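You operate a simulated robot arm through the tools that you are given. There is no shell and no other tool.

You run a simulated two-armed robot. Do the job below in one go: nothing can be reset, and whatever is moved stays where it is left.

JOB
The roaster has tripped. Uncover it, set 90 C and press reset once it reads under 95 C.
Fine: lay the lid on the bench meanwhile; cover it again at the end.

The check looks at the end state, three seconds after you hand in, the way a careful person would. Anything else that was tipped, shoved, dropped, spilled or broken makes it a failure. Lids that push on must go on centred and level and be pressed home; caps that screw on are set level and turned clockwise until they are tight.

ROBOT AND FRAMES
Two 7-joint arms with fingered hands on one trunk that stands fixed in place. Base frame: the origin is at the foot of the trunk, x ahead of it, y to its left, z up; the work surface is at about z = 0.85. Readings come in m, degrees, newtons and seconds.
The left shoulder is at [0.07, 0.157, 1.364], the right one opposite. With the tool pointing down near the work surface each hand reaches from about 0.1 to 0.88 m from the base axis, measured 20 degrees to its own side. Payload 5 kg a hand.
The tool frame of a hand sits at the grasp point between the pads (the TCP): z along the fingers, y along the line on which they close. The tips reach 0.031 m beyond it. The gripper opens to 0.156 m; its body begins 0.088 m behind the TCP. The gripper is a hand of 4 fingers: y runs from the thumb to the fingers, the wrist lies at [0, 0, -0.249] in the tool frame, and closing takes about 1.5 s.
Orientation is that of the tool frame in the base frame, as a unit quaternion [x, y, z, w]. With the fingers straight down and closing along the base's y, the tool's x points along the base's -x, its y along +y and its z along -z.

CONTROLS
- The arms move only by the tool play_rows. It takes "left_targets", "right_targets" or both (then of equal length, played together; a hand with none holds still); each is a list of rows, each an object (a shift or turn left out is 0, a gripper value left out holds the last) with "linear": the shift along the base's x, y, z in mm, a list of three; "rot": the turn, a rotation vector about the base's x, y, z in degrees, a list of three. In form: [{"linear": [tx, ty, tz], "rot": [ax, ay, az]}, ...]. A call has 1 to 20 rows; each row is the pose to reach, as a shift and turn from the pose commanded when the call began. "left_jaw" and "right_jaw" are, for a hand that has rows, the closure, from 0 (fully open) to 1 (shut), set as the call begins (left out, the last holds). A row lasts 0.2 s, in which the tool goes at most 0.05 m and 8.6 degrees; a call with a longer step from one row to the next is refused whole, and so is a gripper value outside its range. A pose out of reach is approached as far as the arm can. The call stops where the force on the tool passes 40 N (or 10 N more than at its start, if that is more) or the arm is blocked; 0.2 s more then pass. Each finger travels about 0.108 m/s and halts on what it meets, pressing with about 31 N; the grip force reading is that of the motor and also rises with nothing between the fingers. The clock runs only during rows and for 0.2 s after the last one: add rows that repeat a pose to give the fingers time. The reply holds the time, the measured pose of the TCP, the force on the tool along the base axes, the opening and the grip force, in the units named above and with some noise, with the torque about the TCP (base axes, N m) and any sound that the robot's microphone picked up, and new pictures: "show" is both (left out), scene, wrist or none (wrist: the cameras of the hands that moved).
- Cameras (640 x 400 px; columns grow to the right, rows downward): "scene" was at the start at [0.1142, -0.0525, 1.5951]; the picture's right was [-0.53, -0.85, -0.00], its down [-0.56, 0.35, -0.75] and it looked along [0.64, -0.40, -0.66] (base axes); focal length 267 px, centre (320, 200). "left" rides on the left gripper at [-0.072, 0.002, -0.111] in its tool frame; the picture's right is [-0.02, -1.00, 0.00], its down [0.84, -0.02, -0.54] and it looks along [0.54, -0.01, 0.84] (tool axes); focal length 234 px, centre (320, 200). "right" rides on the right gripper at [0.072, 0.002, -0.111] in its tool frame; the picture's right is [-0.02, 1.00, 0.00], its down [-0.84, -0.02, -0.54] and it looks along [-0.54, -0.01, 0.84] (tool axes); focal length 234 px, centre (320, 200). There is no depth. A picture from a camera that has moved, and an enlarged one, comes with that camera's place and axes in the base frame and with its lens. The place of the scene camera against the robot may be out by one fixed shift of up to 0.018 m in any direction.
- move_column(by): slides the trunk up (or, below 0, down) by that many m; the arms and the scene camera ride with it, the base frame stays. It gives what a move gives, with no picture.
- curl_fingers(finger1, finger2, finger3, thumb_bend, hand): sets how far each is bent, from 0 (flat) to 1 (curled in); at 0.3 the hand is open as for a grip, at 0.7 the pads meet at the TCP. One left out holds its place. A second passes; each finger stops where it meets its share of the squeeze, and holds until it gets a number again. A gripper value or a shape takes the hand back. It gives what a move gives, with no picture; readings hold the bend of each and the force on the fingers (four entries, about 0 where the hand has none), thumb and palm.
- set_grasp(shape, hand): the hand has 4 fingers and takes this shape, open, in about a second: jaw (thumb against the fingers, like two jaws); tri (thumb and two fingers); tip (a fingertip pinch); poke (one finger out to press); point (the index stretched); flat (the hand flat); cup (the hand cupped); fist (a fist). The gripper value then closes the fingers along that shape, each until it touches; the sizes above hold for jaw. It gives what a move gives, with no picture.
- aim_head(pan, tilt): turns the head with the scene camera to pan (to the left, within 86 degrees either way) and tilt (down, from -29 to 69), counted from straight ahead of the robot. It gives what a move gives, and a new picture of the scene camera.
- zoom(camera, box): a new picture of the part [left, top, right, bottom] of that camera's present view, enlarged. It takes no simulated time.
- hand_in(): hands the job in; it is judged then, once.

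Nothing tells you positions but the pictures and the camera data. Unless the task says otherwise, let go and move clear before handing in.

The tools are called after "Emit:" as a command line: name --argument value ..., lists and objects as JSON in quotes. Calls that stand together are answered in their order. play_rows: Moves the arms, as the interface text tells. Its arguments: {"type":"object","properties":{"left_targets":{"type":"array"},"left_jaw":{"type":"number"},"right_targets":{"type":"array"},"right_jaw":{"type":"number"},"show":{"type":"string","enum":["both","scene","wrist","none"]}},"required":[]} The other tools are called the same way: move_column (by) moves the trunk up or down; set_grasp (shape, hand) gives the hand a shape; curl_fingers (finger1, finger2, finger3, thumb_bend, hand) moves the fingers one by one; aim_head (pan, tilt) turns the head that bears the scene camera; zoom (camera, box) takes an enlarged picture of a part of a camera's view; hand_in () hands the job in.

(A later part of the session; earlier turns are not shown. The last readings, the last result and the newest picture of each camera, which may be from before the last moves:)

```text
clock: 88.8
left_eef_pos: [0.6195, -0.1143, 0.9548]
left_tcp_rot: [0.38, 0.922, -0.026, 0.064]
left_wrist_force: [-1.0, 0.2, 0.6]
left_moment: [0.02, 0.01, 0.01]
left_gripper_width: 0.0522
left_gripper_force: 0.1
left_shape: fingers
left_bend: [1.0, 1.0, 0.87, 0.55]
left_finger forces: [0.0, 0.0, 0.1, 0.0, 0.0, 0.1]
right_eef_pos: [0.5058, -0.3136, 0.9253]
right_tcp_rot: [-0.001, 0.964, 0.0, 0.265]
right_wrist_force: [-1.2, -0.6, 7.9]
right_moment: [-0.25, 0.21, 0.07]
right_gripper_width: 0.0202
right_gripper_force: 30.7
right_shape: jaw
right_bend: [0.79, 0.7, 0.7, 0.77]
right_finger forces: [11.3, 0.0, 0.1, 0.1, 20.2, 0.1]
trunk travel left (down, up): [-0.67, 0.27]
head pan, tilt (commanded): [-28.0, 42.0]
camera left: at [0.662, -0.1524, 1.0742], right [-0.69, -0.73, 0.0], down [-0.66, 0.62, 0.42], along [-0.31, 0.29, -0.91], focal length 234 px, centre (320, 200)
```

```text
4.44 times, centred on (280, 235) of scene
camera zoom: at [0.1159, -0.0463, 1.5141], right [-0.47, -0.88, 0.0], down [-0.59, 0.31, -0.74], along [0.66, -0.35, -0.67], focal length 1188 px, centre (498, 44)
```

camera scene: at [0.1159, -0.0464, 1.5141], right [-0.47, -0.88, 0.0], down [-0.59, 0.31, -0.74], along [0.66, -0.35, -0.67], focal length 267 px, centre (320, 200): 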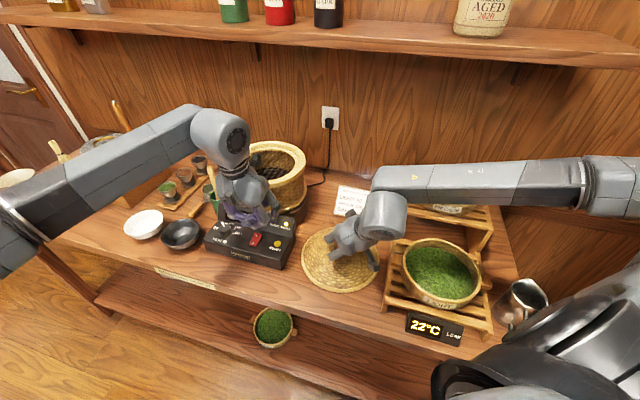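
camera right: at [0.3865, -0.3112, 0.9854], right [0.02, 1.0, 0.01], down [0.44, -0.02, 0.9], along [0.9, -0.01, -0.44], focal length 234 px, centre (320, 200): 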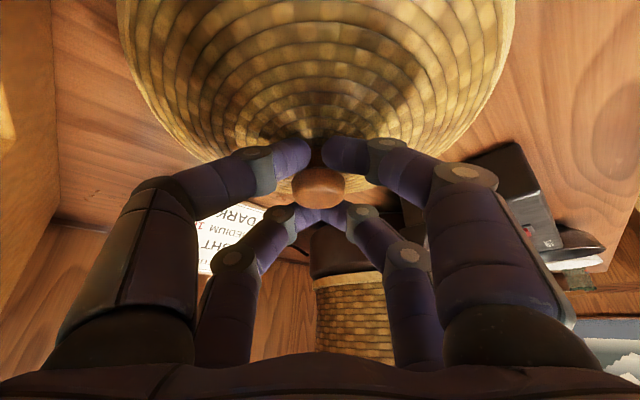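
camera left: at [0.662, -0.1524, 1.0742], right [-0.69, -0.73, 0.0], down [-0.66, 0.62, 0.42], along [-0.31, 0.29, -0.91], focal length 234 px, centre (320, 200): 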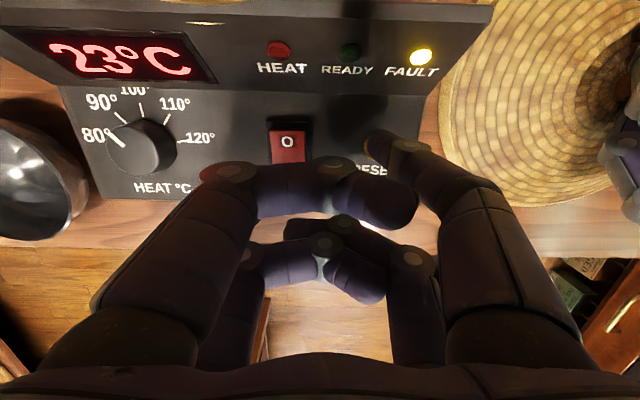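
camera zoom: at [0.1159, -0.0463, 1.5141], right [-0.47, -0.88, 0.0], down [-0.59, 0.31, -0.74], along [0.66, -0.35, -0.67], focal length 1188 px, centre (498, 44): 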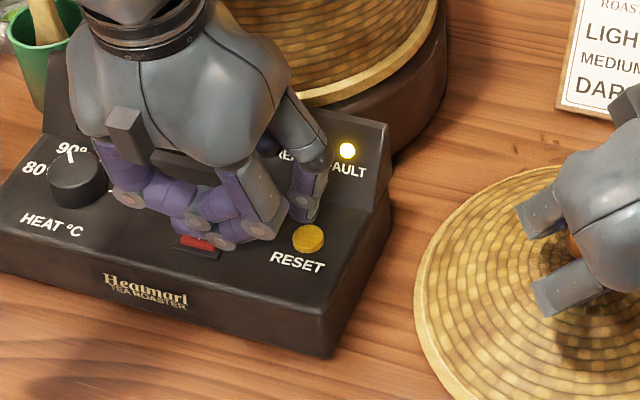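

The tip hovers roughly over the button. I'll lower in small steps, watching the force and the FAULT lamp.

Emit:
play_rows --left_targets '[{"linear": [-1, 0.5, -3]}, {"linear": [-2, 1, -6]}, {"linear": [-2, 1, -8]}, {"linear": [-2, 1, -8]}]' --show "none"

Emit:
zoom --camera "scene" --box '[250, 200, 310, 260]'

Emit:
zoom --camera "left" --box '[320, 80, 460, 200]'

```text
clock: 89.8
left_eef_pos: [0.617, -0.1121, 0.9449]
left_tcp_rot: [0.381, 0.922, -0.026, 0.064]
left_wrist_force: [-0.7, -0.5, 0.4]
left_moment: [0.03, 0.02, -0.01]
left_gripper_width: 0.0521
left_gripper_force: 0.1
left_shape: fingers
left_bend: [1.0, 1.0, 0.87, 0.55]
left_finger forces: [0.1, 0.1, 0.0, 0.1, 0.1, 0.0]
right_eef_pos: [0.5078, -0.3131, 0.9246]
right_tcp_rot: [-0.001, 0.964, 0.001, 0.264]
right_wrist_force: [-0.6, -0.1, 7.7]
right_moment: [-0.24, 0.23, 0.02]
right_gripper_width: 0.02
right_gripper_force: 30.9
right_shape: jaw
right_bend: [0.79, 0.7, 0.7, 0.77]
right_finger forces: [11.1, 0.0, 0.0, 0.0, 20.2, 0.1]
trunk travel left (down, up): [-0.67, 0.27]
head pan, tilt (commanded): [-28.0, 42.0]
```

```text
6.67 times, centred on (280, 230) of scene
camera zoom: at [0.1159, -0.0463, 1.5141], right [-0.47, -0.88, 0.0], down [-0.59, 0.31, -0.74], along [0.66, -0.35, -0.67], focal length 1781 px, centre (587, 0)
```

zoom: 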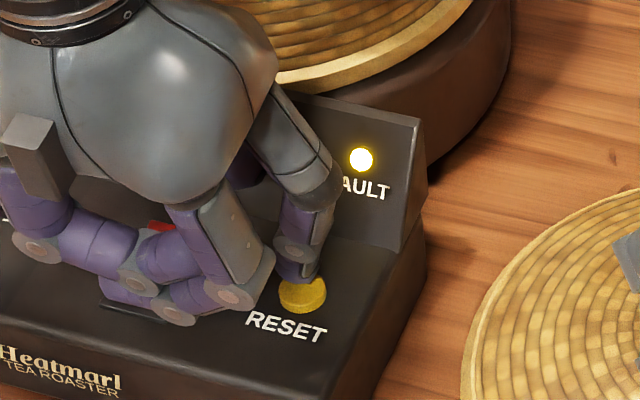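

```text
3.33 times, centred on (390, 140) of left
camera zoom: at [0.6603, -0.1516, 1.0661], right [-0.69, -0.72, 0.0], down [-0.66, 0.63, 0.42], along [-0.31, 0.29, -0.91], focal length 781 px, centre (87, 400)
```

zoom: 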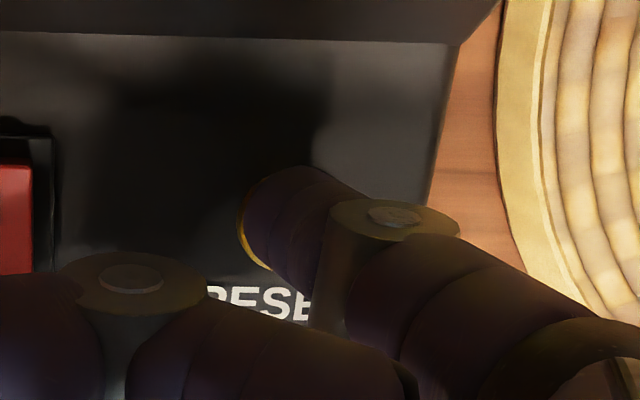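

The tip is just short of contact, but the tucked fingers hover close to the rocker switch. I'll lift 1 cm and bring the hand fully vertical, which raises those fingers. I'll also shift the tip about 3 mm forward onto the button's centre.

Emit:
play_rows --left_targets '[{"linear": [0, 0, 6]}, {"linear": [1, -1, 12], "rot": [2.8, 2.8, 0]}, {"linear": [1.8, -1.7, 12], "rot": [5.66, 5.66, 0]}, {"linear": [1.8, -1.7, 6], "rot": [5.66, 5.66, 0]}, {"linear": [1.8, -1.7, 3], "rot": [5.66, 5.66, 0]}, {"linear": [1.8, -1.7, 3], "rot": [5.66, 5.66, 0]}]' --show "none"

Emit:
zoom --camera "scene" --box '[250, 200, 310, 260]'

Emit:
zoom --camera "left" --box '[320, 80, 460, 200]'

```text
clock: 91.2
left_eef_pos: [0.6194, -0.1149, 0.9482]
left_tcp_rot: [0.381, 0.925, 0.001, -0.001]
left_wrist_force: [-0.2, -1.1, -0.1]
left_moment: [0.01, 0.03, -0.03]
left_gripper_width: 0.0521
left_gripper_force: 0.1
left_shape: fingers
left_bend: [1.0, 1.0, 0.87, 0.55]
left_finger forces: [0.0, 0.0, 0.0, 0.0, 0.1, 0.1]
right_eef_pos: [0.5064, -0.3126, 0.9239]
right_tcp_rot: [-0.001, 0.964, 0.0, 0.264]
right_wrist_force: [-0.7, -0.4, 8.0]
right_moment: [-0.22, 0.21, 0.01]
right_gripper_width: 0.0198
right_gripper_force: 31.2
right_shape: jaw
right_bend: [0.79, 0.7, 0.7, 0.77]
right_finger forces: [11.3, 0.0, 0.0, 0.1, 20.1, 0.0]
trunk travel left (down, up): [-0.67, 0.27]
head pan, tilt (commanded): [-28.0, 42.0]
```

```text
6.67 times, centred on (280, 230) of scene
camera zoom: at [0.1159, -0.0462, 1.5141], right [-0.47, -0.88, 0.0], down [-0.59, 0.31, -0.74], along [0.66, -0.35, -0.67], focal length 1781 px, centre (587, 0)
```

zoom: 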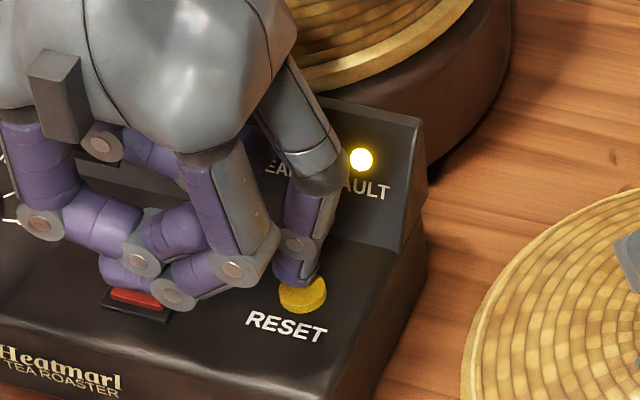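

```text
3.33 times, centred on (390, 140) of left
camera zoom: at [0.6736, -0.1644, 1.06], right [-0.69, -0.73, 0.0], down [-0.61, 0.58, 0.55], along [-0.4, 0.38, -0.84], focal length 781 px, centre (87, 400)
```

zoom: 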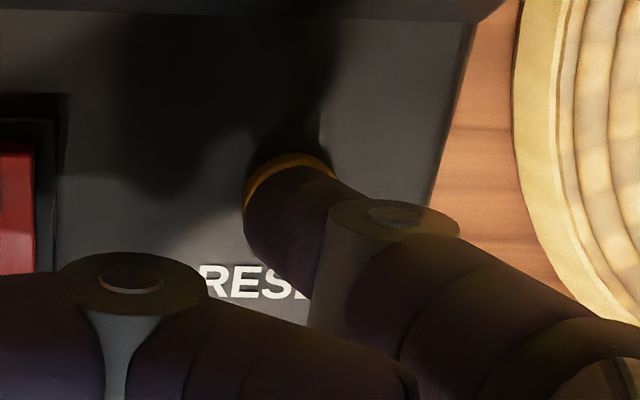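

The tip overlaps the button in both views. I'll press gently downward in small steps and watch the lamp.

Emit:
play_rows --left_targets '[{"linear": [-1.5, 0, -2]}, {"linear": [-2, 0, -4]}, {"linear": [-2, 0, -6]}, {"linear": [-2, 0, -6]}]' --show "none"

Emit:
zoom --camera "scene" --box '[250, 200, 310, 260]'

```text
clock: 92.2
left_eef_pos: [0.6168, -0.1158, 0.943]
left_tcp_rot: [0.382, 0.924, 0.0, 0.0]
left_wrist_force: [0.8, 0.0, 1.7]
left_moment: [-0.14, 0.02, 0.05]
left_gripper_width: 0.052
left_gripper_force: 1.5
left_shape: fingers
left_bend: [1.0, 1.0, 0.87, 0.55]
left_finger forces: [0.0, 0.0, 0.0, 0.0, 2.2, 0.1]
right_eef_pos: [0.5071, -0.3129, 0.9243]
right_tcp_rot: [-0.001, 0.964, 0.0, 0.265]
right_wrist_force: [-0.4, -0.8, 7.1]
right_moment: [-0.2, 0.17, 0.03]
right_gripper_width: 0.0199
right_gripper_force: 30.7
right_shape: jaw
right_bend: [0.79, 0.7, 0.7, 0.77]
right_finger forces: [11.1, 0.0, 0.0, 0.0, 19.5, 0.0]
trunk travel left (down, up): [-0.67, 0.27]
head pan, tilt (commanded): [-28.0, 42.0]
heard: click
```

```text
6.67 times, centred on (280, 230) of scene
camera zoom: at [0.1158, -0.0463, 1.5141], right [-0.47, -0.88, 0.0], down [-0.59, 0.31, -0.74], along [0.66, -0.35, -0.67], focal length 1781 px, centre (587, 0)
```

zoom: 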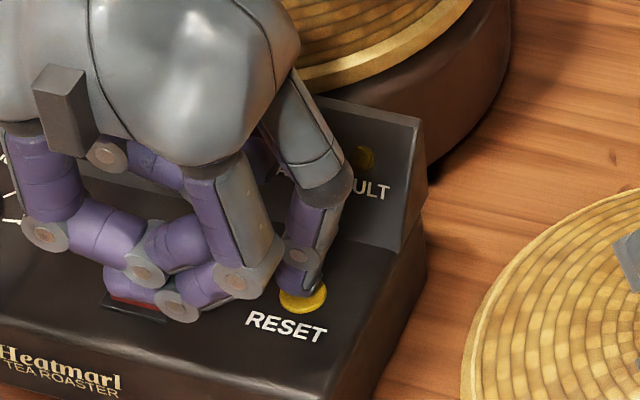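

A click was heard and the FAULT lamp went out, so the reset took. I'll raise the left hand straight up and away, then check the panel.

Emit:
play_rows --left_targets '[{"linear": [0, 0, 8]}, {"linear": [0, 0, 25]}, {"linear": [0, 0, 60]}, {"linear": [0, 5, 100]}, {"linear": [-5, 15, 140]}, {"linear": [-10, 30, 180]}, {"linear": [-10, 30, 180]}]' --show "both"

Emit:
zoom --camera "scene" --box '[190, 190, 310, 280]'

```text
clock: 93.8
left_eef_pos: [0.6096, -0.0863, 1.1218]
left_tcp_rot: [0.382, 0.924, 0.001, -0.001]
left_wrist_force: [0.0, -0.4, -0.7]
left_moment: [0.01, 0.03, 0.04]
left_gripper_width: 0.0522
left_gripper_force: 0.2
left_shape: fingers
left_bend: [1.0, 1.0, 0.87, 0.55]
left_finger forces: [0.0, 0.0, 0.0, 0.0, 0.0, 0.0]
right_eef_pos: [0.5065, -0.3138, 0.9251]
right_tcp_rot: [-0.001, 0.964, 0.0, 0.265]
right_wrist_force: [-1.1, 1.3, 7.1]
right_moment: [-0.2, 0.19, 0.08]
right_gripper_width: 0.0198
right_gripper_force: 31.1
right_shape: jaw
right_bend: [0.79, 0.7, 0.7, 0.77]
right_finger forces: [11.6, 0.1, 0.0, 0.1, 19.8, 0.0]
trunk travel left (down, up): [-0.67, 0.27]
head pan, tilt (commanded): [-28.0, 42.0]
camera scene: at [0.1158, -0.0467, 1.5141], right [-0.47, -0.88, 0.0], down [-0.59, 0.31, -0.74], along [0.66, -0.35, -0.67], focal length 267 px, centre (320, 200)
camera left: at [0.6628, -0.1357, 1.2335], right [-0.69, -0.72, 0.0], down [-0.61, 0.58, 0.55], along [-0.4, 0.38, -0.84], focal length 234 px, centre (320, 200)
```

scene: 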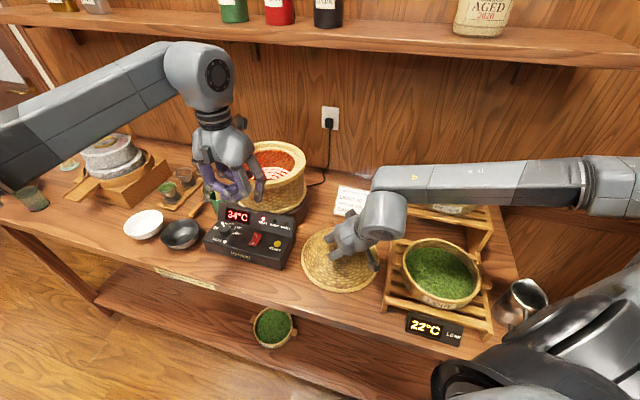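
left: 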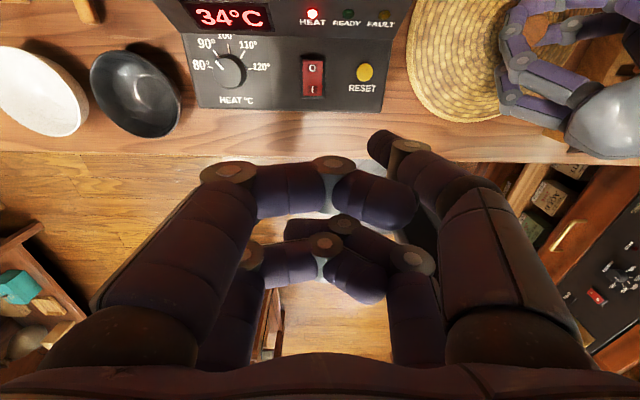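

```text
4.44 times, centred on (250, 235) of scene
camera zoom: at [0.1158, -0.0467, 1.5141], right [-0.47, -0.88, 0.0], down [-0.59, 0.31, -0.74], along [0.66, -0.35, -0.67], focal length 1188 px, centre (631, 44)
```

zoom: 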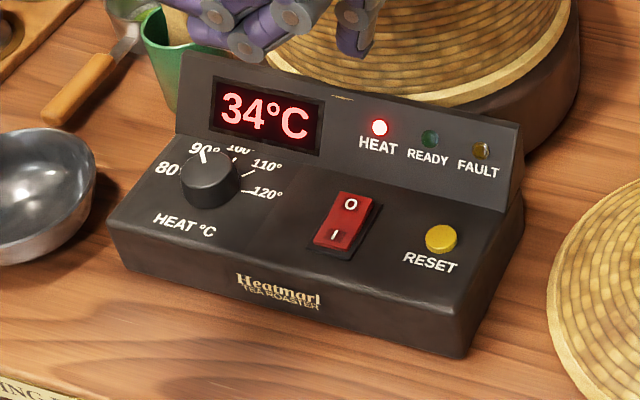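

HEAT is lit, FAULT is off, the dial is at 90 and the reading is rising. Now for the lid. First I'll put the left wrist camera above the open pot to measure its centre accurately.

Emit:
play_rows --left_targets '[{"linear": [10, 0, 40], "rot": [-4.24, -4.24, 0]}, {"linear": [25, -5, 80], "rot": [-8.5, -8.5, 0]}, {"linear": [45, -12, 115], "rot": [-12.7, -12.7, 0]}, {"linear": [65, -20, 140], "rot": [-17.0, -17.0, 0]}, {"linear": [90, -28, 150], "rot": [-21.2, -21.2, 0]}, {"linear": [110, -34, 150], "rot": [-21.2, -21.2, 0]}, {"linear": [110, -34, 150], "rot": [-21.2, -21.2, 0]}]' --show "both"

```text
clock: 95.4
left_eef_pos: [0.7174, -0.1191, 1.2713]
left_tcp_rot: [0.369, 0.893, -0.099, 0.239]
left_wrist_force: [-0.3, -0.4, -0.6]
left_moment: [-0.01, -0.01, 0.01]
left_gripper_width: 0.0519
left_gripper_force: 0.1
left_shape: fingers
left_bend: [1.0, 1.0, 0.87, 0.55]
left_finger forces: [0.0, 0.0, 0.0, 0.0, 0.1, 0.0]
right_eef_pos: [0.5058, -0.3129, 0.9246]
right_tcp_rot: [0.0, 0.964, -0.001, 0.264]
right_wrist_force: [-1.3, -0.8, 7.2]
right_moment: [-0.28, 0.2, 0.01]
right_gripper_width: 0.0202
right_gripper_force: 31.0
right_shape: jaw
right_bend: [0.79, 0.7, 0.7, 0.77]
right_finger forces: [11.2, 0.0, 0.1, 0.0, 20.4, 0.0]
trunk travel left (down, up): [-0.67, 0.27]
head pan, tilt (commanded): [-28.0, 42.0]
camera scene: at [0.1159, -0.0457, 1.5141], right [-0.47, -0.88, 0.0], down [-0.59, 0.31, -0.74], along [0.66, -0.35, -0.67], focal length 267 px, centre (320, 200)
camera left: at [0.7253, -0.1219, 1.4041], right [-0.69, -0.72, 0.01], down [-0.72, 0.69, 0.05], along [-0.05, 0.03, -1.0], focal length 234 px, centre (320, 200)
```

scene: 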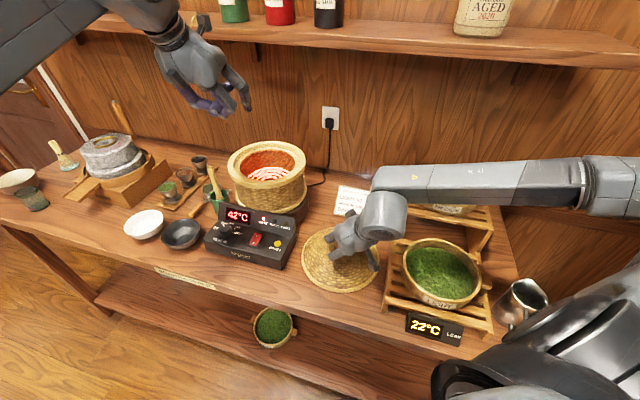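
left: 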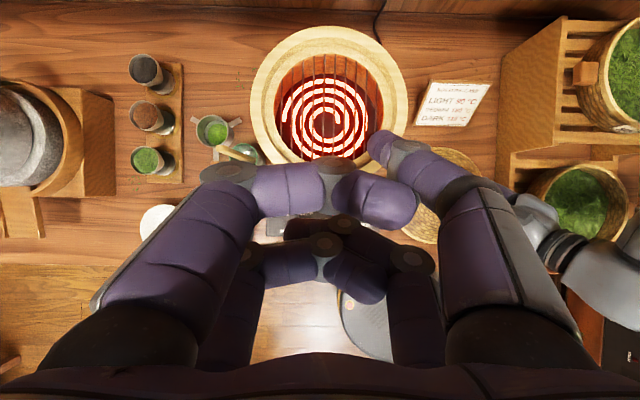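

Emit:
zoom --camera "left" --box '[230, 10, 430, 170]'

Emit:
zoom --camera "scene" --box '[210, 120, 330, 230]'

```text
2.50 times, centred on (330, 90) of left
camera zoom: at [0.7253, -0.1219, 1.4041], right [-0.69, -0.72, 0.01], down [-0.72, 0.69, 0.05], along [-0.05, 0.03, -1.0], focal length 585 px, centre (295, 475)
```

zoom: 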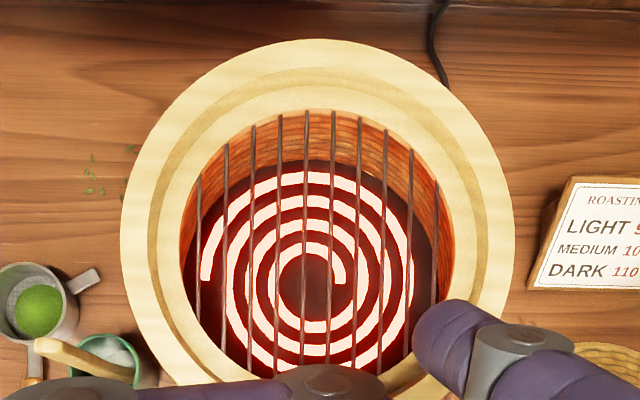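

```text
3.64 times, centred on (270, 175) of scene
camera zoom: at [0.1159, -0.0457, 1.5141], right [-0.47, -0.88, 0.0], down [-0.59, 0.31, -0.74], along [0.66, -0.35, -0.67], focal length 972 px, centre (502, 291)
```

zoom: 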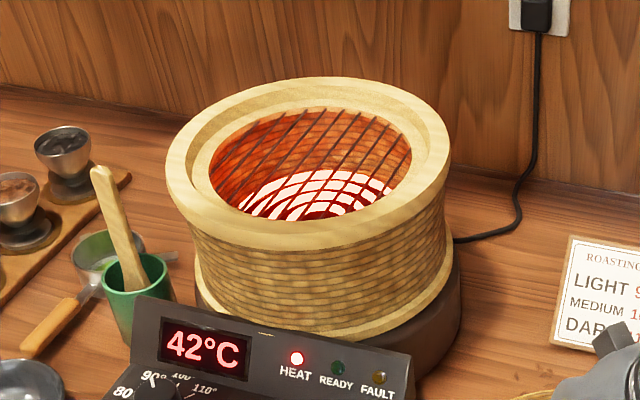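

The pot rim is about 0.122 m in radius, centred near [0.805, -0.22] at z ≈ 1.04. Next I need the lid's centre relative to the right hand. I'll move the left camera to look down at the lid, with the left thumb tucked out of view.

Emit:
curl_fingers --hand "left" --thumb_bend 1.0

Emit:
play_rows --left_targets '[{"linear": [-40, 4, -5]}, {"linear": [-80, 8, -10]}, {"linear": [-120, 12, -15]}, {"linear": [-160, 16, -20]}, {"linear": [-187, 19, -20]}, {"linear": [-187, 19, -20]}]' --show "both"

Emit:
zoom --camera "left" --box '[300, 50, 500, 220]'

```text
clock: 96.4
left_eef_pos: [0.7168, -0.1191, 1.2715]
left_tcp_rot: [0.369, 0.893, -0.099, 0.238]
left_wrist_force: [0.2, -0.3, -0.1]
left_moment: [0.0, 0.0, 0.01]
left_gripper_width: 0.0376
left_gripper_force: 0.0
left_shape: fingers
left_bend: [1.0, 1.0, 0.87, 0.87]
left_finger forces: [0.0, 0.1, 0.0, 0.1, 0.1, 0.1]
right_eef_pos: [0.5061, -0.3127, 0.9258]
right_tcp_rot: [-0.001, 0.964, 0.001, 0.265]
right_wrist_force: [-1.0, -0.2, 7.2]
right_moment: [-0.21, 0.2, 0.02]
right_gripper_width: 0.0197
right_gripper_force: 30.7
right_shape: jaw
right_bend: [0.79, 0.7, 0.7, 0.77]
right_finger forces: [11.3, 0.0, 0.1, 0.1, 20.0, 0.0]
trunk travel left (down, up): [-0.67, 0.27]
head pan, tilt (commanded): [-28.0, 42.0]
```

```text
clock: 97.8
left_eef_pos: [0.5309, -0.1011, 1.2521]
left_tcp_rot: [0.369, 0.893, -0.099, 0.239]
left_wrist_force: [-0.3, 0.5, 0.2]
left_moment: [-0.01, -0.02, 0.04]
left_gripper_width: 0.0376
left_gripper_force: 0.1
left_shape: fingers
left_bend: [1.0, 1.0, 0.87, 0.87]
left_finger forces: [0.0, 0.2, 0.0, 0.1, 0.0, 0.1]
right_eef_pos: [0.5072, -0.3118, 0.9244]
right_tcp_rot: [-0.001, 0.964, -0.001, 0.265]
right_wrist_force: [-1.7, -0.9, 6.6]
right_moment: [-0.23, 0.23, 0.03]
right_gripper_width: 0.0194
right_gripper_force: 31.0
right_shape: jaw
right_bend: [0.79, 0.7, 0.7, 0.77]
right_finger forces: [11.2, 0.1, 0.0, 0.1, 19.7, 0.0]
trunk travel left (down, up): [-0.67, 0.27]
head pan, tilt (commanded): [-28.0, 42.0]
camera scene: at [0.116, -0.0462, 1.5141], right [-0.47, -0.88, 0.0], down [-0.59, 0.31, -0.74], along [0.66, -0.35, -0.67], focal length 267 px, centre (320, 200)
camera left: at [0.5387, -0.1035, 1.3846], right [-0.69, -0.72, 0.01], down [-0.72, 0.69, 0.05], along [-0.05, 0.03, -1.0], focal length 234 px, centre (320, 200)
```

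scene: 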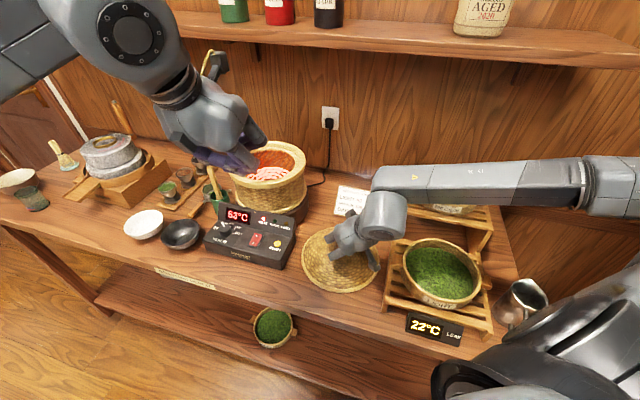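
left: 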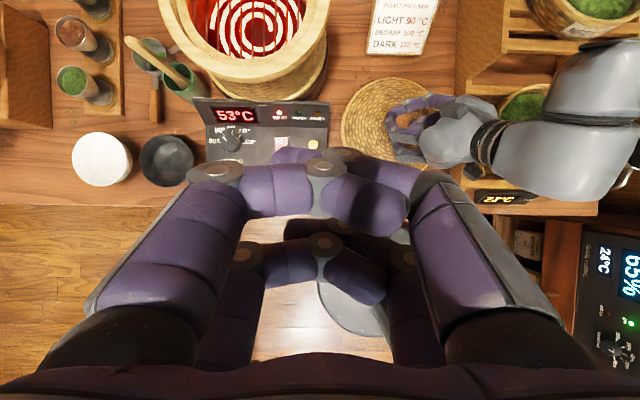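

```text
2.35 times, centred on (400, 135) of left
camera zoom: at [0.5387, -0.1035, 1.3846], right [-0.69, -0.72, 0.01], down [-0.72, 0.69, 0.05], along [-0.05, 0.03, -1.0], focal length 551 px, centre (132, 353)
```

zoom: 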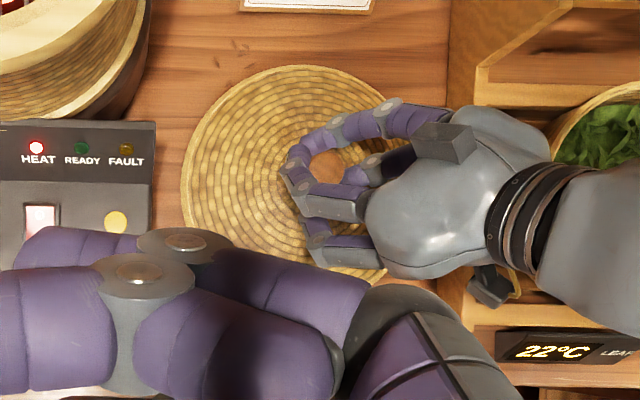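

That's a very clear view. The lid lies level, radius about 0.114, centred about 14 mm ahead of the right TCP. I'll zoom on the pot from this second viewpoint to pin down its rim height and centre.

Emit:
zoom --camera "left" --box '[145, 0, 345, 125]'

Emit:
zoom --camera "scene" --box '[215, 130, 325, 230]'

```text
3.20 times, centred on (245, 62) of left
camera zoom: at [0.5387, -0.1035, 1.3846], right [-0.69, -0.72, 0.01], down [-0.72, 0.69, 0.05], along [-0.05, 0.03, -1.0], focal length 749 px, centre (560, 640)
```

zoom: 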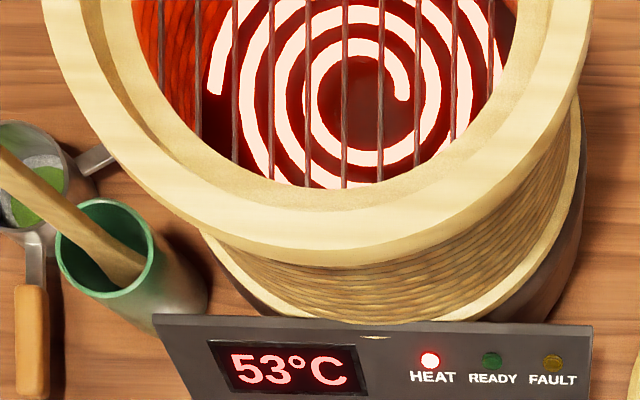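

```text
4.00 times, centred on (270, 180) of scene
camera zoom: at [0.116, -0.0462, 1.5141], right [-0.47, -0.88, 0.0], down [-0.59, 0.31, -0.74], along [0.66, -0.35, -0.67], focal length 1069 px, centre (520, 280)
```

zoom: 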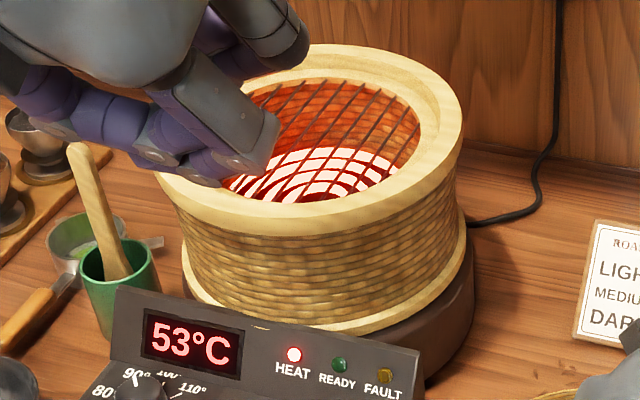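

I have enough to estimate the target: the right TCP should go to about [0.787, -0.218], so the lid lands on the pot axis. I'll set the left hand as an overhead camera on the left side, clear of the path, and lift the lid off the bench.

Emit:
play_rows --left_targets '[{"linear": [25, 25, 5], "rot": [-2.35, -2.35, 0]}, {"linear": [50, 45, 10], "rot": [-4.7, -4.7, 0]}, {"linear": [75, 60, 15], "rot": [-7.05, -7.05, 0]}, {"linear": [100, 70, 18], "rot": [-9.4, -9.4, 0]}, {"linear": [129, 71, 18], "rot": [-11.75, -11.75, 0]}, {"linear": [129, 71, 18], "rot": [-14.1, -14.1, 0]}, {"linear": [129, 71, 18], "rot": [-14.1, -14.1, 0]}]' --right_targets '[{"linear": [0, 0, 5]}, {"linear": [0, 0, 15]}, {"linear": [0, 0, 35]}, {"linear": [0, 0, 60]}, {"linear": [0, 0, 95]}, {"linear": [0, 0, 135]}, {"linear": [0, 0, 170]}]' --show "both"

```text
clock: 99.4
left_eef_pos: [0.6614, -0.0304, 1.2715]
left_tcp_rot: [0.346, 0.838, -0.162, 0.39]
left_wrist_force: [0.3, 0.2, 0.1]
left_moment: [-0.04, 0.01, 0.0]
left_gripper_width: 0.0374
left_gripper_force: 0.0
left_shape: fingers
left_bend: [1.0, 1.0, 0.87, 0.87]
left_finger forces: [0.0, 0.1, 0.0, 0.1, 0.0, 0.0]
right_eef_pos: [0.5076, -0.3146, 1.0963]
right_tcp_rot: [-0.003, 0.964, 0.0, 0.264]
right_wrist_force: [0.1, -0.2, -1.5]
right_moment: [-0.02, 0.03, 0.01]
right_gripper_width: 0.0184
right_gripper_force: 30.8
right_shape: jaw
right_bend: [0.79, 0.7, 0.7, 0.76]
right_finger forces: [8.5, 0.1, 0.1, 0.0, 6.7, 0.0]
trunk travel left (down, up): [-0.67, 0.27]
head pan, tilt (commanded): [-28.0, 42.0]
camera scene: at [0.1164, -0.0463, 1.514], right [-0.47, -0.88, 0.0], down [-0.59, 0.31, -0.74], along [0.66, -0.35, -0.67], focal length 267 px, centre (320, 200)
camera right: at [0.3861, -0.3116, 1.1553], right [0.02, 1.0, 0.01], down [0.44, -0.02, 0.9], along [0.9, -0.01, -0.44], focal length 234 px, centre (320, 200)
camera left: at [0.6372, -0.0008, 1.3983], right [-0.7, -0.72, 0.02], down [-0.69, 0.66, -0.29], along [0.2, -0.22, -0.96], focal length 234 px, centre (320, 200)
```

scene: 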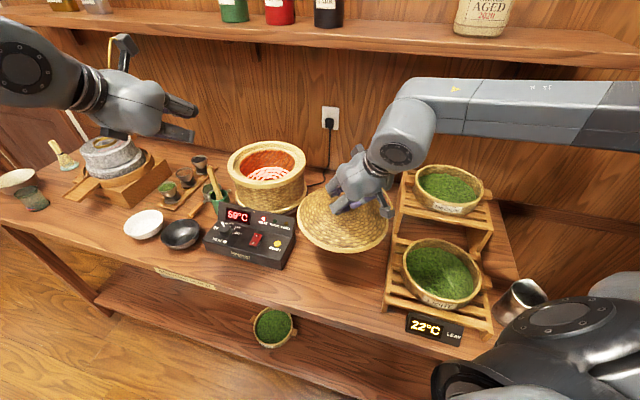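
right: 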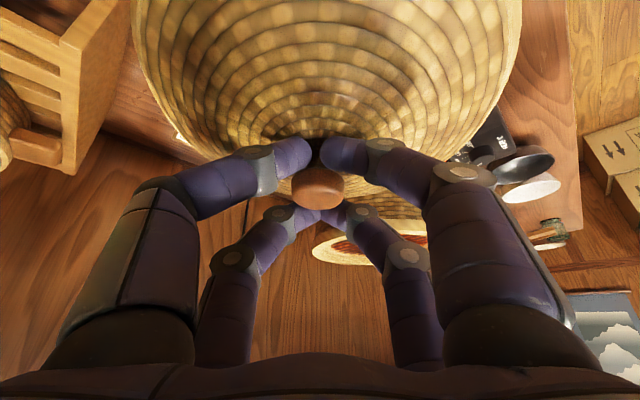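
left: 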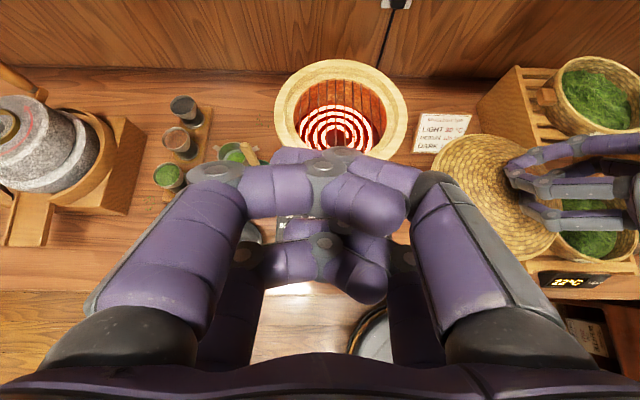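

The lid is up and hanging level. I'll raise it further and carry it over the pot, stopping well above the rim.

Emit:
play_rows --right_targets '[{"linear": [0, 0, 40]}, {"linear": [0, 0, 80]}, {"linear": [10, 4, 112]}, {"linear": [40, 14, 114]}, {"linear": [75, 26, 114]}, {"linear": [112, 39, 114]}, {"linear": [149, 52, 114]}, {"linear": [186, 65, 114]}, {"linear": [220, 77, 114]}, {"linear": [250, 87, 114]}, {"linear": [270, 94, 114]}, {"linear": [280, 97, 114]}, {"linear": [280, 97, 114]}]' --show "both"

```text
clock: 102.2
left_eef_pos: [0.662, -0.0299, 1.27]
left_tcp_rot: [0.346, 0.838, -0.162, 0.389]
left_wrist_force: [-0.8, 0.0, 0.8]
left_moment: [0.03, -0.02, 0.02]
left_gripper_width: 0.0376
left_gripper_force: 0.1
left_shape: fingers
left_bend: [1.0, 1.0, 0.87, 0.87]
left_finger forces: [0.2, 0.0, 0.0, 0.0, 0.0, 0.1]
right_eef_pos: [0.788, -0.2166, 1.207]
right_tcp_rot: [-0.001, 0.964, 0.0, 0.264]
right_wrist_force: [0.1, -0.9, -1.8]
right_moment: [0.01, -0.02, 0.02]
right_gripper_width: 0.0184
right_gripper_force: 31.3
right_shape: jaw
right_bend: [0.79, 0.7, 0.7, 0.76]
right_finger forces: [7.7, 0.0, 0.0, 0.0, 6.1, 0.1]
trunk travel left (down, up): [-0.67, 0.27]
head pan, tilt (commanded): [-28.0, 42.0]
camera scene: at [0.1166, -0.0468, 1.514], right [-0.47, -0.88, 0.0], down [-0.59, 0.31, -0.74], along [0.66, -0.35, -0.67], focal length 267 px, centre (320, 200)
camera right: at [0.6671, -0.2151, 1.268], right [0.02, 1.0, 0.01], down [0.44, -0.02, 0.9], along [0.9, -0.01, -0.44], focal length 234 px, centre (320, 200)
```

scene: 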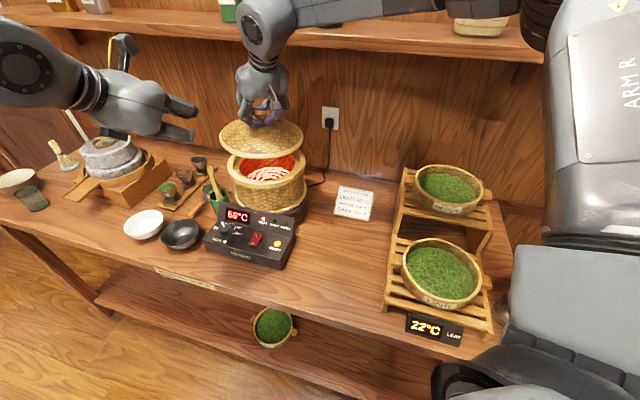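
right: 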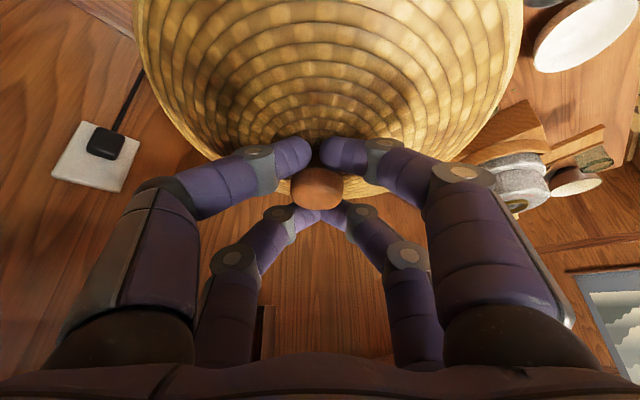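

The lid is above the pot with no contact anywhere. I'll lower it to a close hover, about 2–3 cm above the rim, and compare lid and rim from both cameras.

Emit:
play_rows --right_targets '[{"linear": [0, -1, -20]}, {"linear": [0, -1, -40]}, {"linear": [0, -1, -55]}, {"linear": [0, -1, -55]}]' --show "scene"

Emit:
zoom --camera "scene" --box '[210, 90, 330, 220]'

Emit:
zoom --camera "left" --box '[250, 30, 430, 170]'

```text
clock: 103.2
left_eef_pos: [0.6616, -0.0301, 1.2711]
left_tcp_rot: [0.347, 0.838, -0.162, 0.388]
left_wrist_force: [-0.9, 1.2, -0.9]
left_moment: [0.0, 0.0, -0.03]
left_gripper_width: 0.0374
left_gripper_force: 0.1
left_shape: fingers
left_bend: [1.0, 1.0, 0.87, 0.87]
left_finger forces: [0.0, 0.1, 0.0, 0.0, 0.1, 0.0]
right_eef_pos: [0.7874, -0.2185, 1.1537]
right_tcp_rot: [-0.001, 0.965, 0.0, 0.263]
right_wrist_force: [-0.3, 0.5, -2.3]
right_moment: [0.04, 0.01, 0.03]
right_gripper_width: 0.0183
right_gripper_force: 31.2
right_shape: jaw
right_bend: [0.79, 0.7, 0.7, 0.76]
right_finger forces: [7.6, 0.1, 0.0, 0.0, 6.0, 0.1]
trunk travel left (down, up): [-0.67, 0.27]
head pan, tilt (commanded): [-28.0, 42.0]
camera scene: at [0.117, -0.0467, 1.514], right [-0.47, -0.88, 0.0], down [-0.59, 0.31, -0.74], along [0.66, -0.35, -0.67], focal length 267 px, centre (320, 200)
```

scene: 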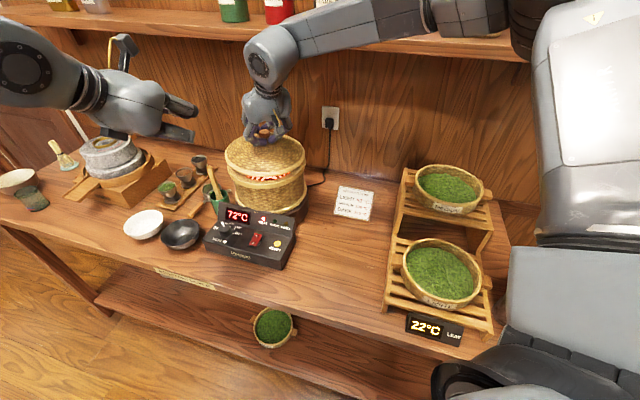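

```text
3.08 times, centred on (270, 155) of scene
camera zoom: at [0.117, -0.0467, 1.514], right [-0.47, -0.88, 0.0], down [-0.59, 0.31, -0.74], along [0.66, -0.35, -0.67], focal length 822 px, centre (474, 338)
```

zoom: 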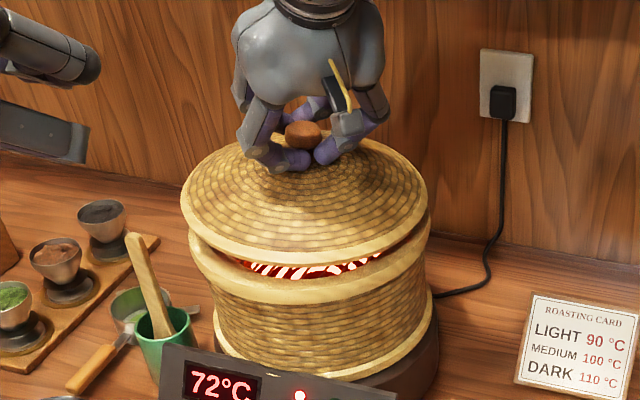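

```text
2.86 times, centred on (340, 100) of left
camera zoom: at [0.6378, -0.0012, 1.398], right [-0.7, -0.72, 0.02], down [-0.69, 0.66, -0.29], along [0.19, -0.22, -0.96], focal length 669 px, centre (263, 486)
```

zoom: 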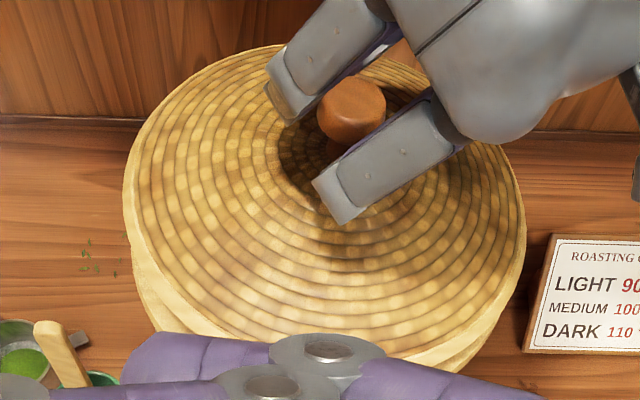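

Side-to-side alignment looks within a millimetre or two. The depth direction is harder to judge at this height, so I'll lower until light contact and then compare the visible rim margins.

Emit:
play_rows --right_targets '[{"linear": [2, -1, -5]}, {"linear": [3, -1, -10]}, {"linear": [3, -1, -14]}, {"linear": [3, -1, -14]}]' --show "none"

Emit:
zoom --camera "scene" --box '[215, 115, 325, 205]'

Emit:
zoom --camera "left" --box '[250, 30, 430, 170]'

```text
clock: 104.2
left_eef_pos: [0.6625, -0.0297, 1.2699]
left_tcp_rot: [0.346, 0.838, -0.162, 0.389]
left_wrist_force: [-0.2, 0.5, 0.2]
left_moment: [0.01, -0.01, 0.0]
left_gripper_width: 0.0374
left_gripper_force: 0.0
left_shape: fingers
left_bend: [1.0, 1.0, 0.87, 0.87]
left_finger forces: [0.0, 0.1, 0.0, 0.1, 0.0, 0.0]
right_eef_pos: [0.7905, -0.2171, 1.1393]
right_tcp_rot: [-0.001, 0.964, 0.0, 0.264]
right_wrist_force: [0.4, 0.3, -1.5]
right_moment: [-0.01, 0.01, 0.0]
right_gripper_width: 0.0183
right_gripper_force: 31.1
right_shape: jaw
right_bend: [0.79, 0.7, 0.7, 0.76]
right_finger forces: [7.6, 0.1, 0.1, 0.0, 6.1, 0.0]
trunk travel left (down, up): [-0.67, 0.27]
head pan, tilt (commanded): [-28.0, 42.0]
```

```text
4.44 times, centred on (270, 160) of scene
camera zoom: at [0.1171, -0.0467, 1.5139], right [-0.47, -0.88, 0.0], down [-0.59, 0.31, -0.74], along [0.66, -0.35, -0.67], focal length 1188 px, centre (542, 378)
```

zoom: 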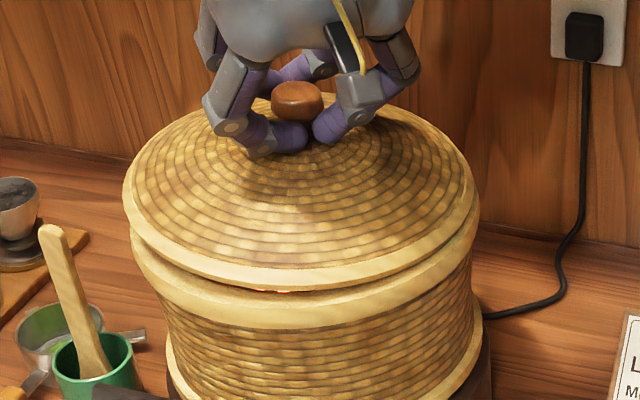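

```text
2.86 times, centred on (340, 100) of left
camera zoom: at [0.6379, -0.0012, 1.398], right [-0.7, -0.72, 0.02], down [-0.69, 0.66, -0.29], along [0.19, -0.22, -0.96], focal length 669 px, centre (263, 486)
```

zoom: 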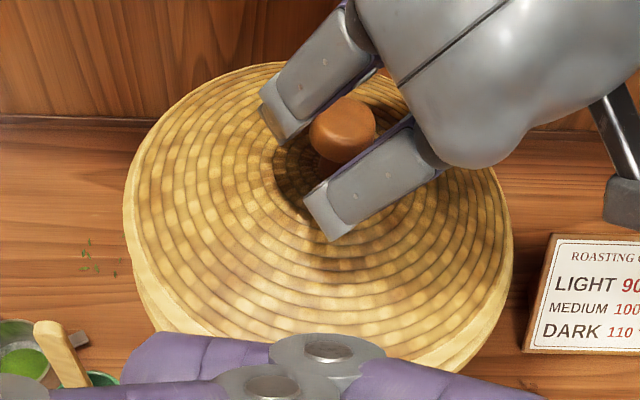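

Nearly touching; a small gap remains at the front. I'll continue down in small steps until the force reading changes.

Emit:
play_rows --right_targets '[{"linear": [0, 0, -2]}, {"linear": [0, 0, -4]}, {"linear": [0, 0, -6]}, {"linear": [0, 0, -6]}]' --show "none"

Emit:
zoom --camera "scene" --box '[215, 115, 325, 205]'

```text
clock: 105.2
left_eef_pos: [0.6634, -0.0287, 1.2704]
left_tcp_rot: [0.347, 0.838, -0.163, 0.389]
left_wrist_force: [-0.4, -0.7, 0.1]
left_moment: [0.01, 0.03, 0.0]
left_gripper_width: 0.0376
left_gripper_force: 0.1
left_shape: fingers
left_bend: [1.0, 1.0, 0.87, 0.87]
left_finger forces: [0.1, 0.0, 0.1, 0.0, 0.0, 0.0]
right_eef_pos: [0.7917, -0.2174, 1.1324]
right_tcp_rot: [-0.001, 0.964, 0.001, 0.265]
right_wrist_force: [1.0, 1.0, 0.4]
right_moment: [-0.22, 0.12, 0.02]
right_gripper_width: 0.0183
right_gripper_force: 31.2
right_shape: jaw
right_bend: [0.78, 0.7, 0.7, 0.76]
right_finger forces: [8.0, 0.0, 0.0, 0.0, 12.9, 0.0]
trunk travel left (down, up): [-0.67, 0.27]
head pan, tilt (commanded): [-28.0, 42.0]
```

```text
4.44 times, centred on (270, 160) of scene
camera zoom: at [0.1168, -0.0464, 1.514], right [-0.47, -0.88, 0.0], down [-0.59, 0.31, -0.74], along [0.66, -0.35, -0.67], focal length 1188 px, centre (542, 378)
```

zoom: 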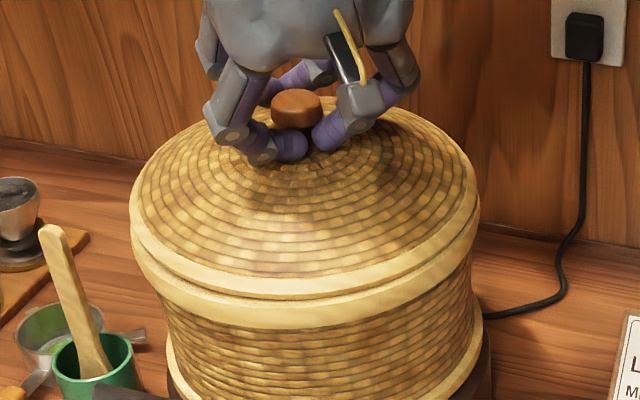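

Light contact at TCP z ≈ 1.132, which matches the original seated height, and the lid edge lines up with the rim all along the front. I'll settle it a little more and check.

Emit:
play_rows --right_targets '[{"linear": [0, 0, -2]}, {"linear": [0, 0, -4]}, {"linear": [0, 0, -4]}]' --show "none"

Emit:
zoom --camera "scene" --box '[225, 140, 315, 210]'

Emit:
zoom --camera "left" --box '[250, 40, 430, 170]'

```text
clock: 106.0
left_eef_pos: [0.6623, -0.0298, 1.2703]
left_tcp_rot: [0.346, 0.838, -0.162, 0.39]
left_wrist_force: [0.0, -0.9, -0.1]
left_moment: [0.02, 0.01, -0.02]
left_gripper_width: 0.0375
left_gripper_force: 0.1
left_shape: fingers
left_bend: [1.0, 1.0, 0.87, 0.87]
left_finger forces: [0.0, 0.0, 0.0, 0.0, 0.0, 0.1]
right_eef_pos: [0.7891, -0.2181, 1.1301]
right_tcp_rot: [-0.001, 0.964, 0.0, 0.264]
right_wrist_force: [1.4, -1.0, 4.8]
right_moment: [-0.3, 0.35, 0.07]
right_gripper_width: 0.019
right_gripper_force: 31.4
right_shape: jaw
right_bend: [0.78, 0.7, 0.7, 0.77]
right_finger forces: [9.3, 0.0, 0.0, 0.0, 18.6, 0.0]
trunk travel left (down, up): [-0.67, 0.27]
head pan, tilt (commanded): [-28.0, 42.0]
```

```text
5.71 times, centred on (270, 175) of scene
camera zoom: at [0.1166, -0.0463, 1.5141], right [-0.47, -0.88, 0.0], down [-0.59, 0.31, -0.74], along [0.66, -0.35, -0.67], focal length 1527 px, centre (606, 343)
```

zoom: 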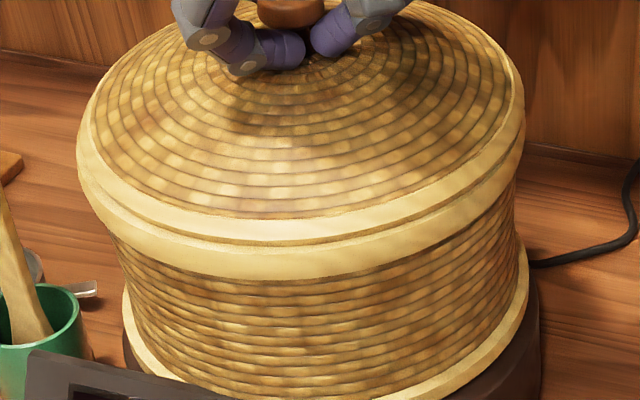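

```text
3.08 times, centred on (340, 105) of left
camera zoom: at [0.6374, -0.0008, 1.3983], right [-0.7, -0.72, 0.02], down [-0.69, 0.66, -0.29], along [0.19, -0.22, -0.96], focal length 720 px, centre (258, 492)
```

zoom: 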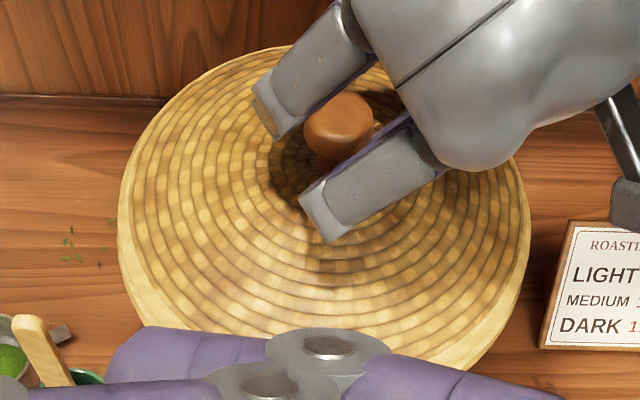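

The lid and rim bands look even all round. I'll zoom tightly on the seam at the front, left and right to see whether any gap remains.

Emit:
zoom --camera "scene" --box '[245, 170, 289, 198]'

Emit:
zoom --camera "scene" --box '[222, 150, 258, 190]'

Emit:
zoom --camera "scene" --box '[280, 145, 316, 185]'

```text
14.29 times, centred on (267, 184) of scene
camera zoom: at [0.1166, -0.0463, 1.5141], right [-0.47, -0.88, 0.0], down [-0.59, 0.31, -0.74], along [0.66, -0.35, -0.67], focal length 3817 px, centre (1077, 429)
```

zoom: 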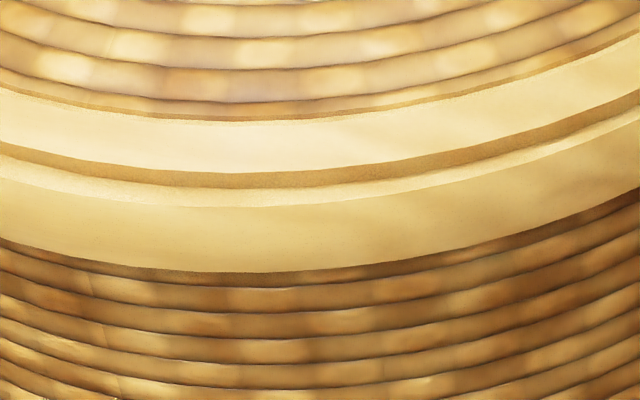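

```text
10.00 times, centred on (240, 170) of scene
camera zoom: at [0.1166, -0.0463, 1.5141], right [-0.47, -0.88, 0.0], down [-0.59, 0.31, -0.74], along [0.66, -0.35, -0.67], focal length 2672 px, centre (1120, 500)
```

zoom: 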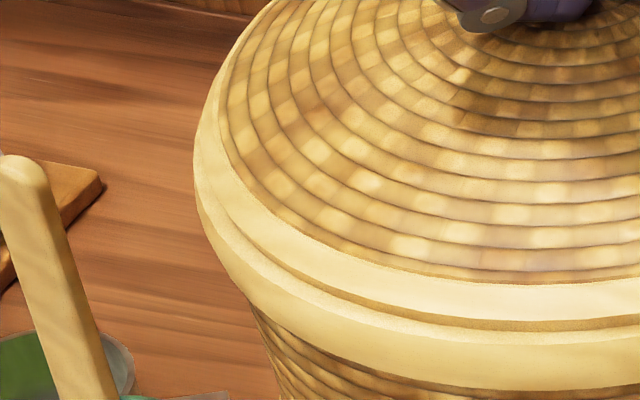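

```text
10.00 times, centred on (298, 165) of scene
camera zoom: at [0.1166, -0.0463, 1.5141], right [-0.47, -0.88, 0.0], down [-0.59, 0.31, -0.74], along [0.66, -0.35, -0.67], focal length 2672 px, centre (540, 550)
```

zoom: 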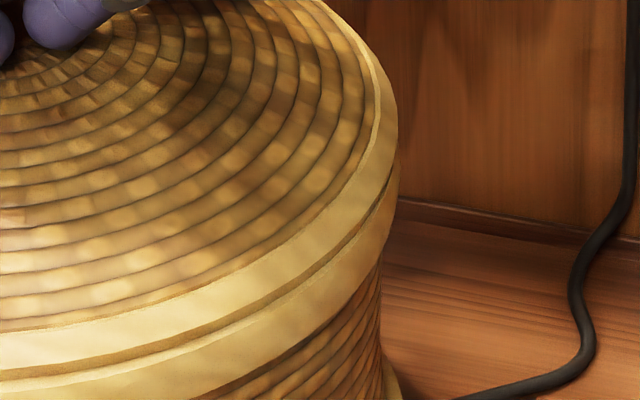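

The lid is level and centred, with a thin, even dark seam of a few millimetres all round, so it probably still needs pressing home. I'll press down gradually through the current grip.

Emit:
play_rows --right_targets '[{"linear": [0, 0, -2]}, {"linear": [0, 0, -4]}, {"linear": [0, 0, -6]}, {"linear": [0, 0, -6]}]' --show "none"

Emit:
zoom --camera "scene" --box '[245, 170, 289, 198]'

```text
clock: 107.0
left_eef_pos: [0.6599, -0.0299, 1.2728]
left_tcp_rot: [0.346, 0.837, -0.162, 0.391]
left_wrist_force: [0.1, 0.4, -0.1]
left_moment: [-0.01, 0.02, 0.05]
left_gripper_width: 0.0377
left_gripper_force: 0.0
left_shape: fingers
left_bend: [1.0, 1.0, 0.87, 0.87]
left_finger forces: [0.0, 0.0, 0.0, 0.1, 0.0, 0.1]
right_eef_pos: [0.7895, -0.2168, 1.1294]
right_tcp_rot: [0.0, 0.963, 0.001, 0.269]
right_wrist_force: [10.6, -4.8, 34.3]
right_moment: [-0.48, 0.24, 0.02]
right_gripper_width: 0.0207
right_gripper_force: 30.8
right_shape: jaw
right_bend: [0.79, 0.7, 0.7, 0.77]
right_finger forces: [13.7, 0.0, 0.0, 0.1, 32.4, 0.1]
trunk travel left (down, up): [-0.67, 0.27]
head pan, tilt (commanded): [-28.0, 42.0]
```

```text
14.29 times, centred on (267, 184) of scene
camera zoom: at [0.1136, -0.0461, 1.5146], right [-0.47, -0.88, 0.0], down [-0.59, 0.31, -0.74], along [0.66, -0.35, -0.67], focal length 3817 px, centre (1077, 429)
```

zoom: 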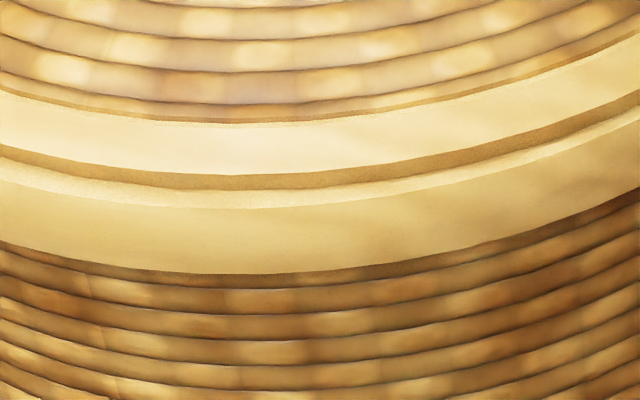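

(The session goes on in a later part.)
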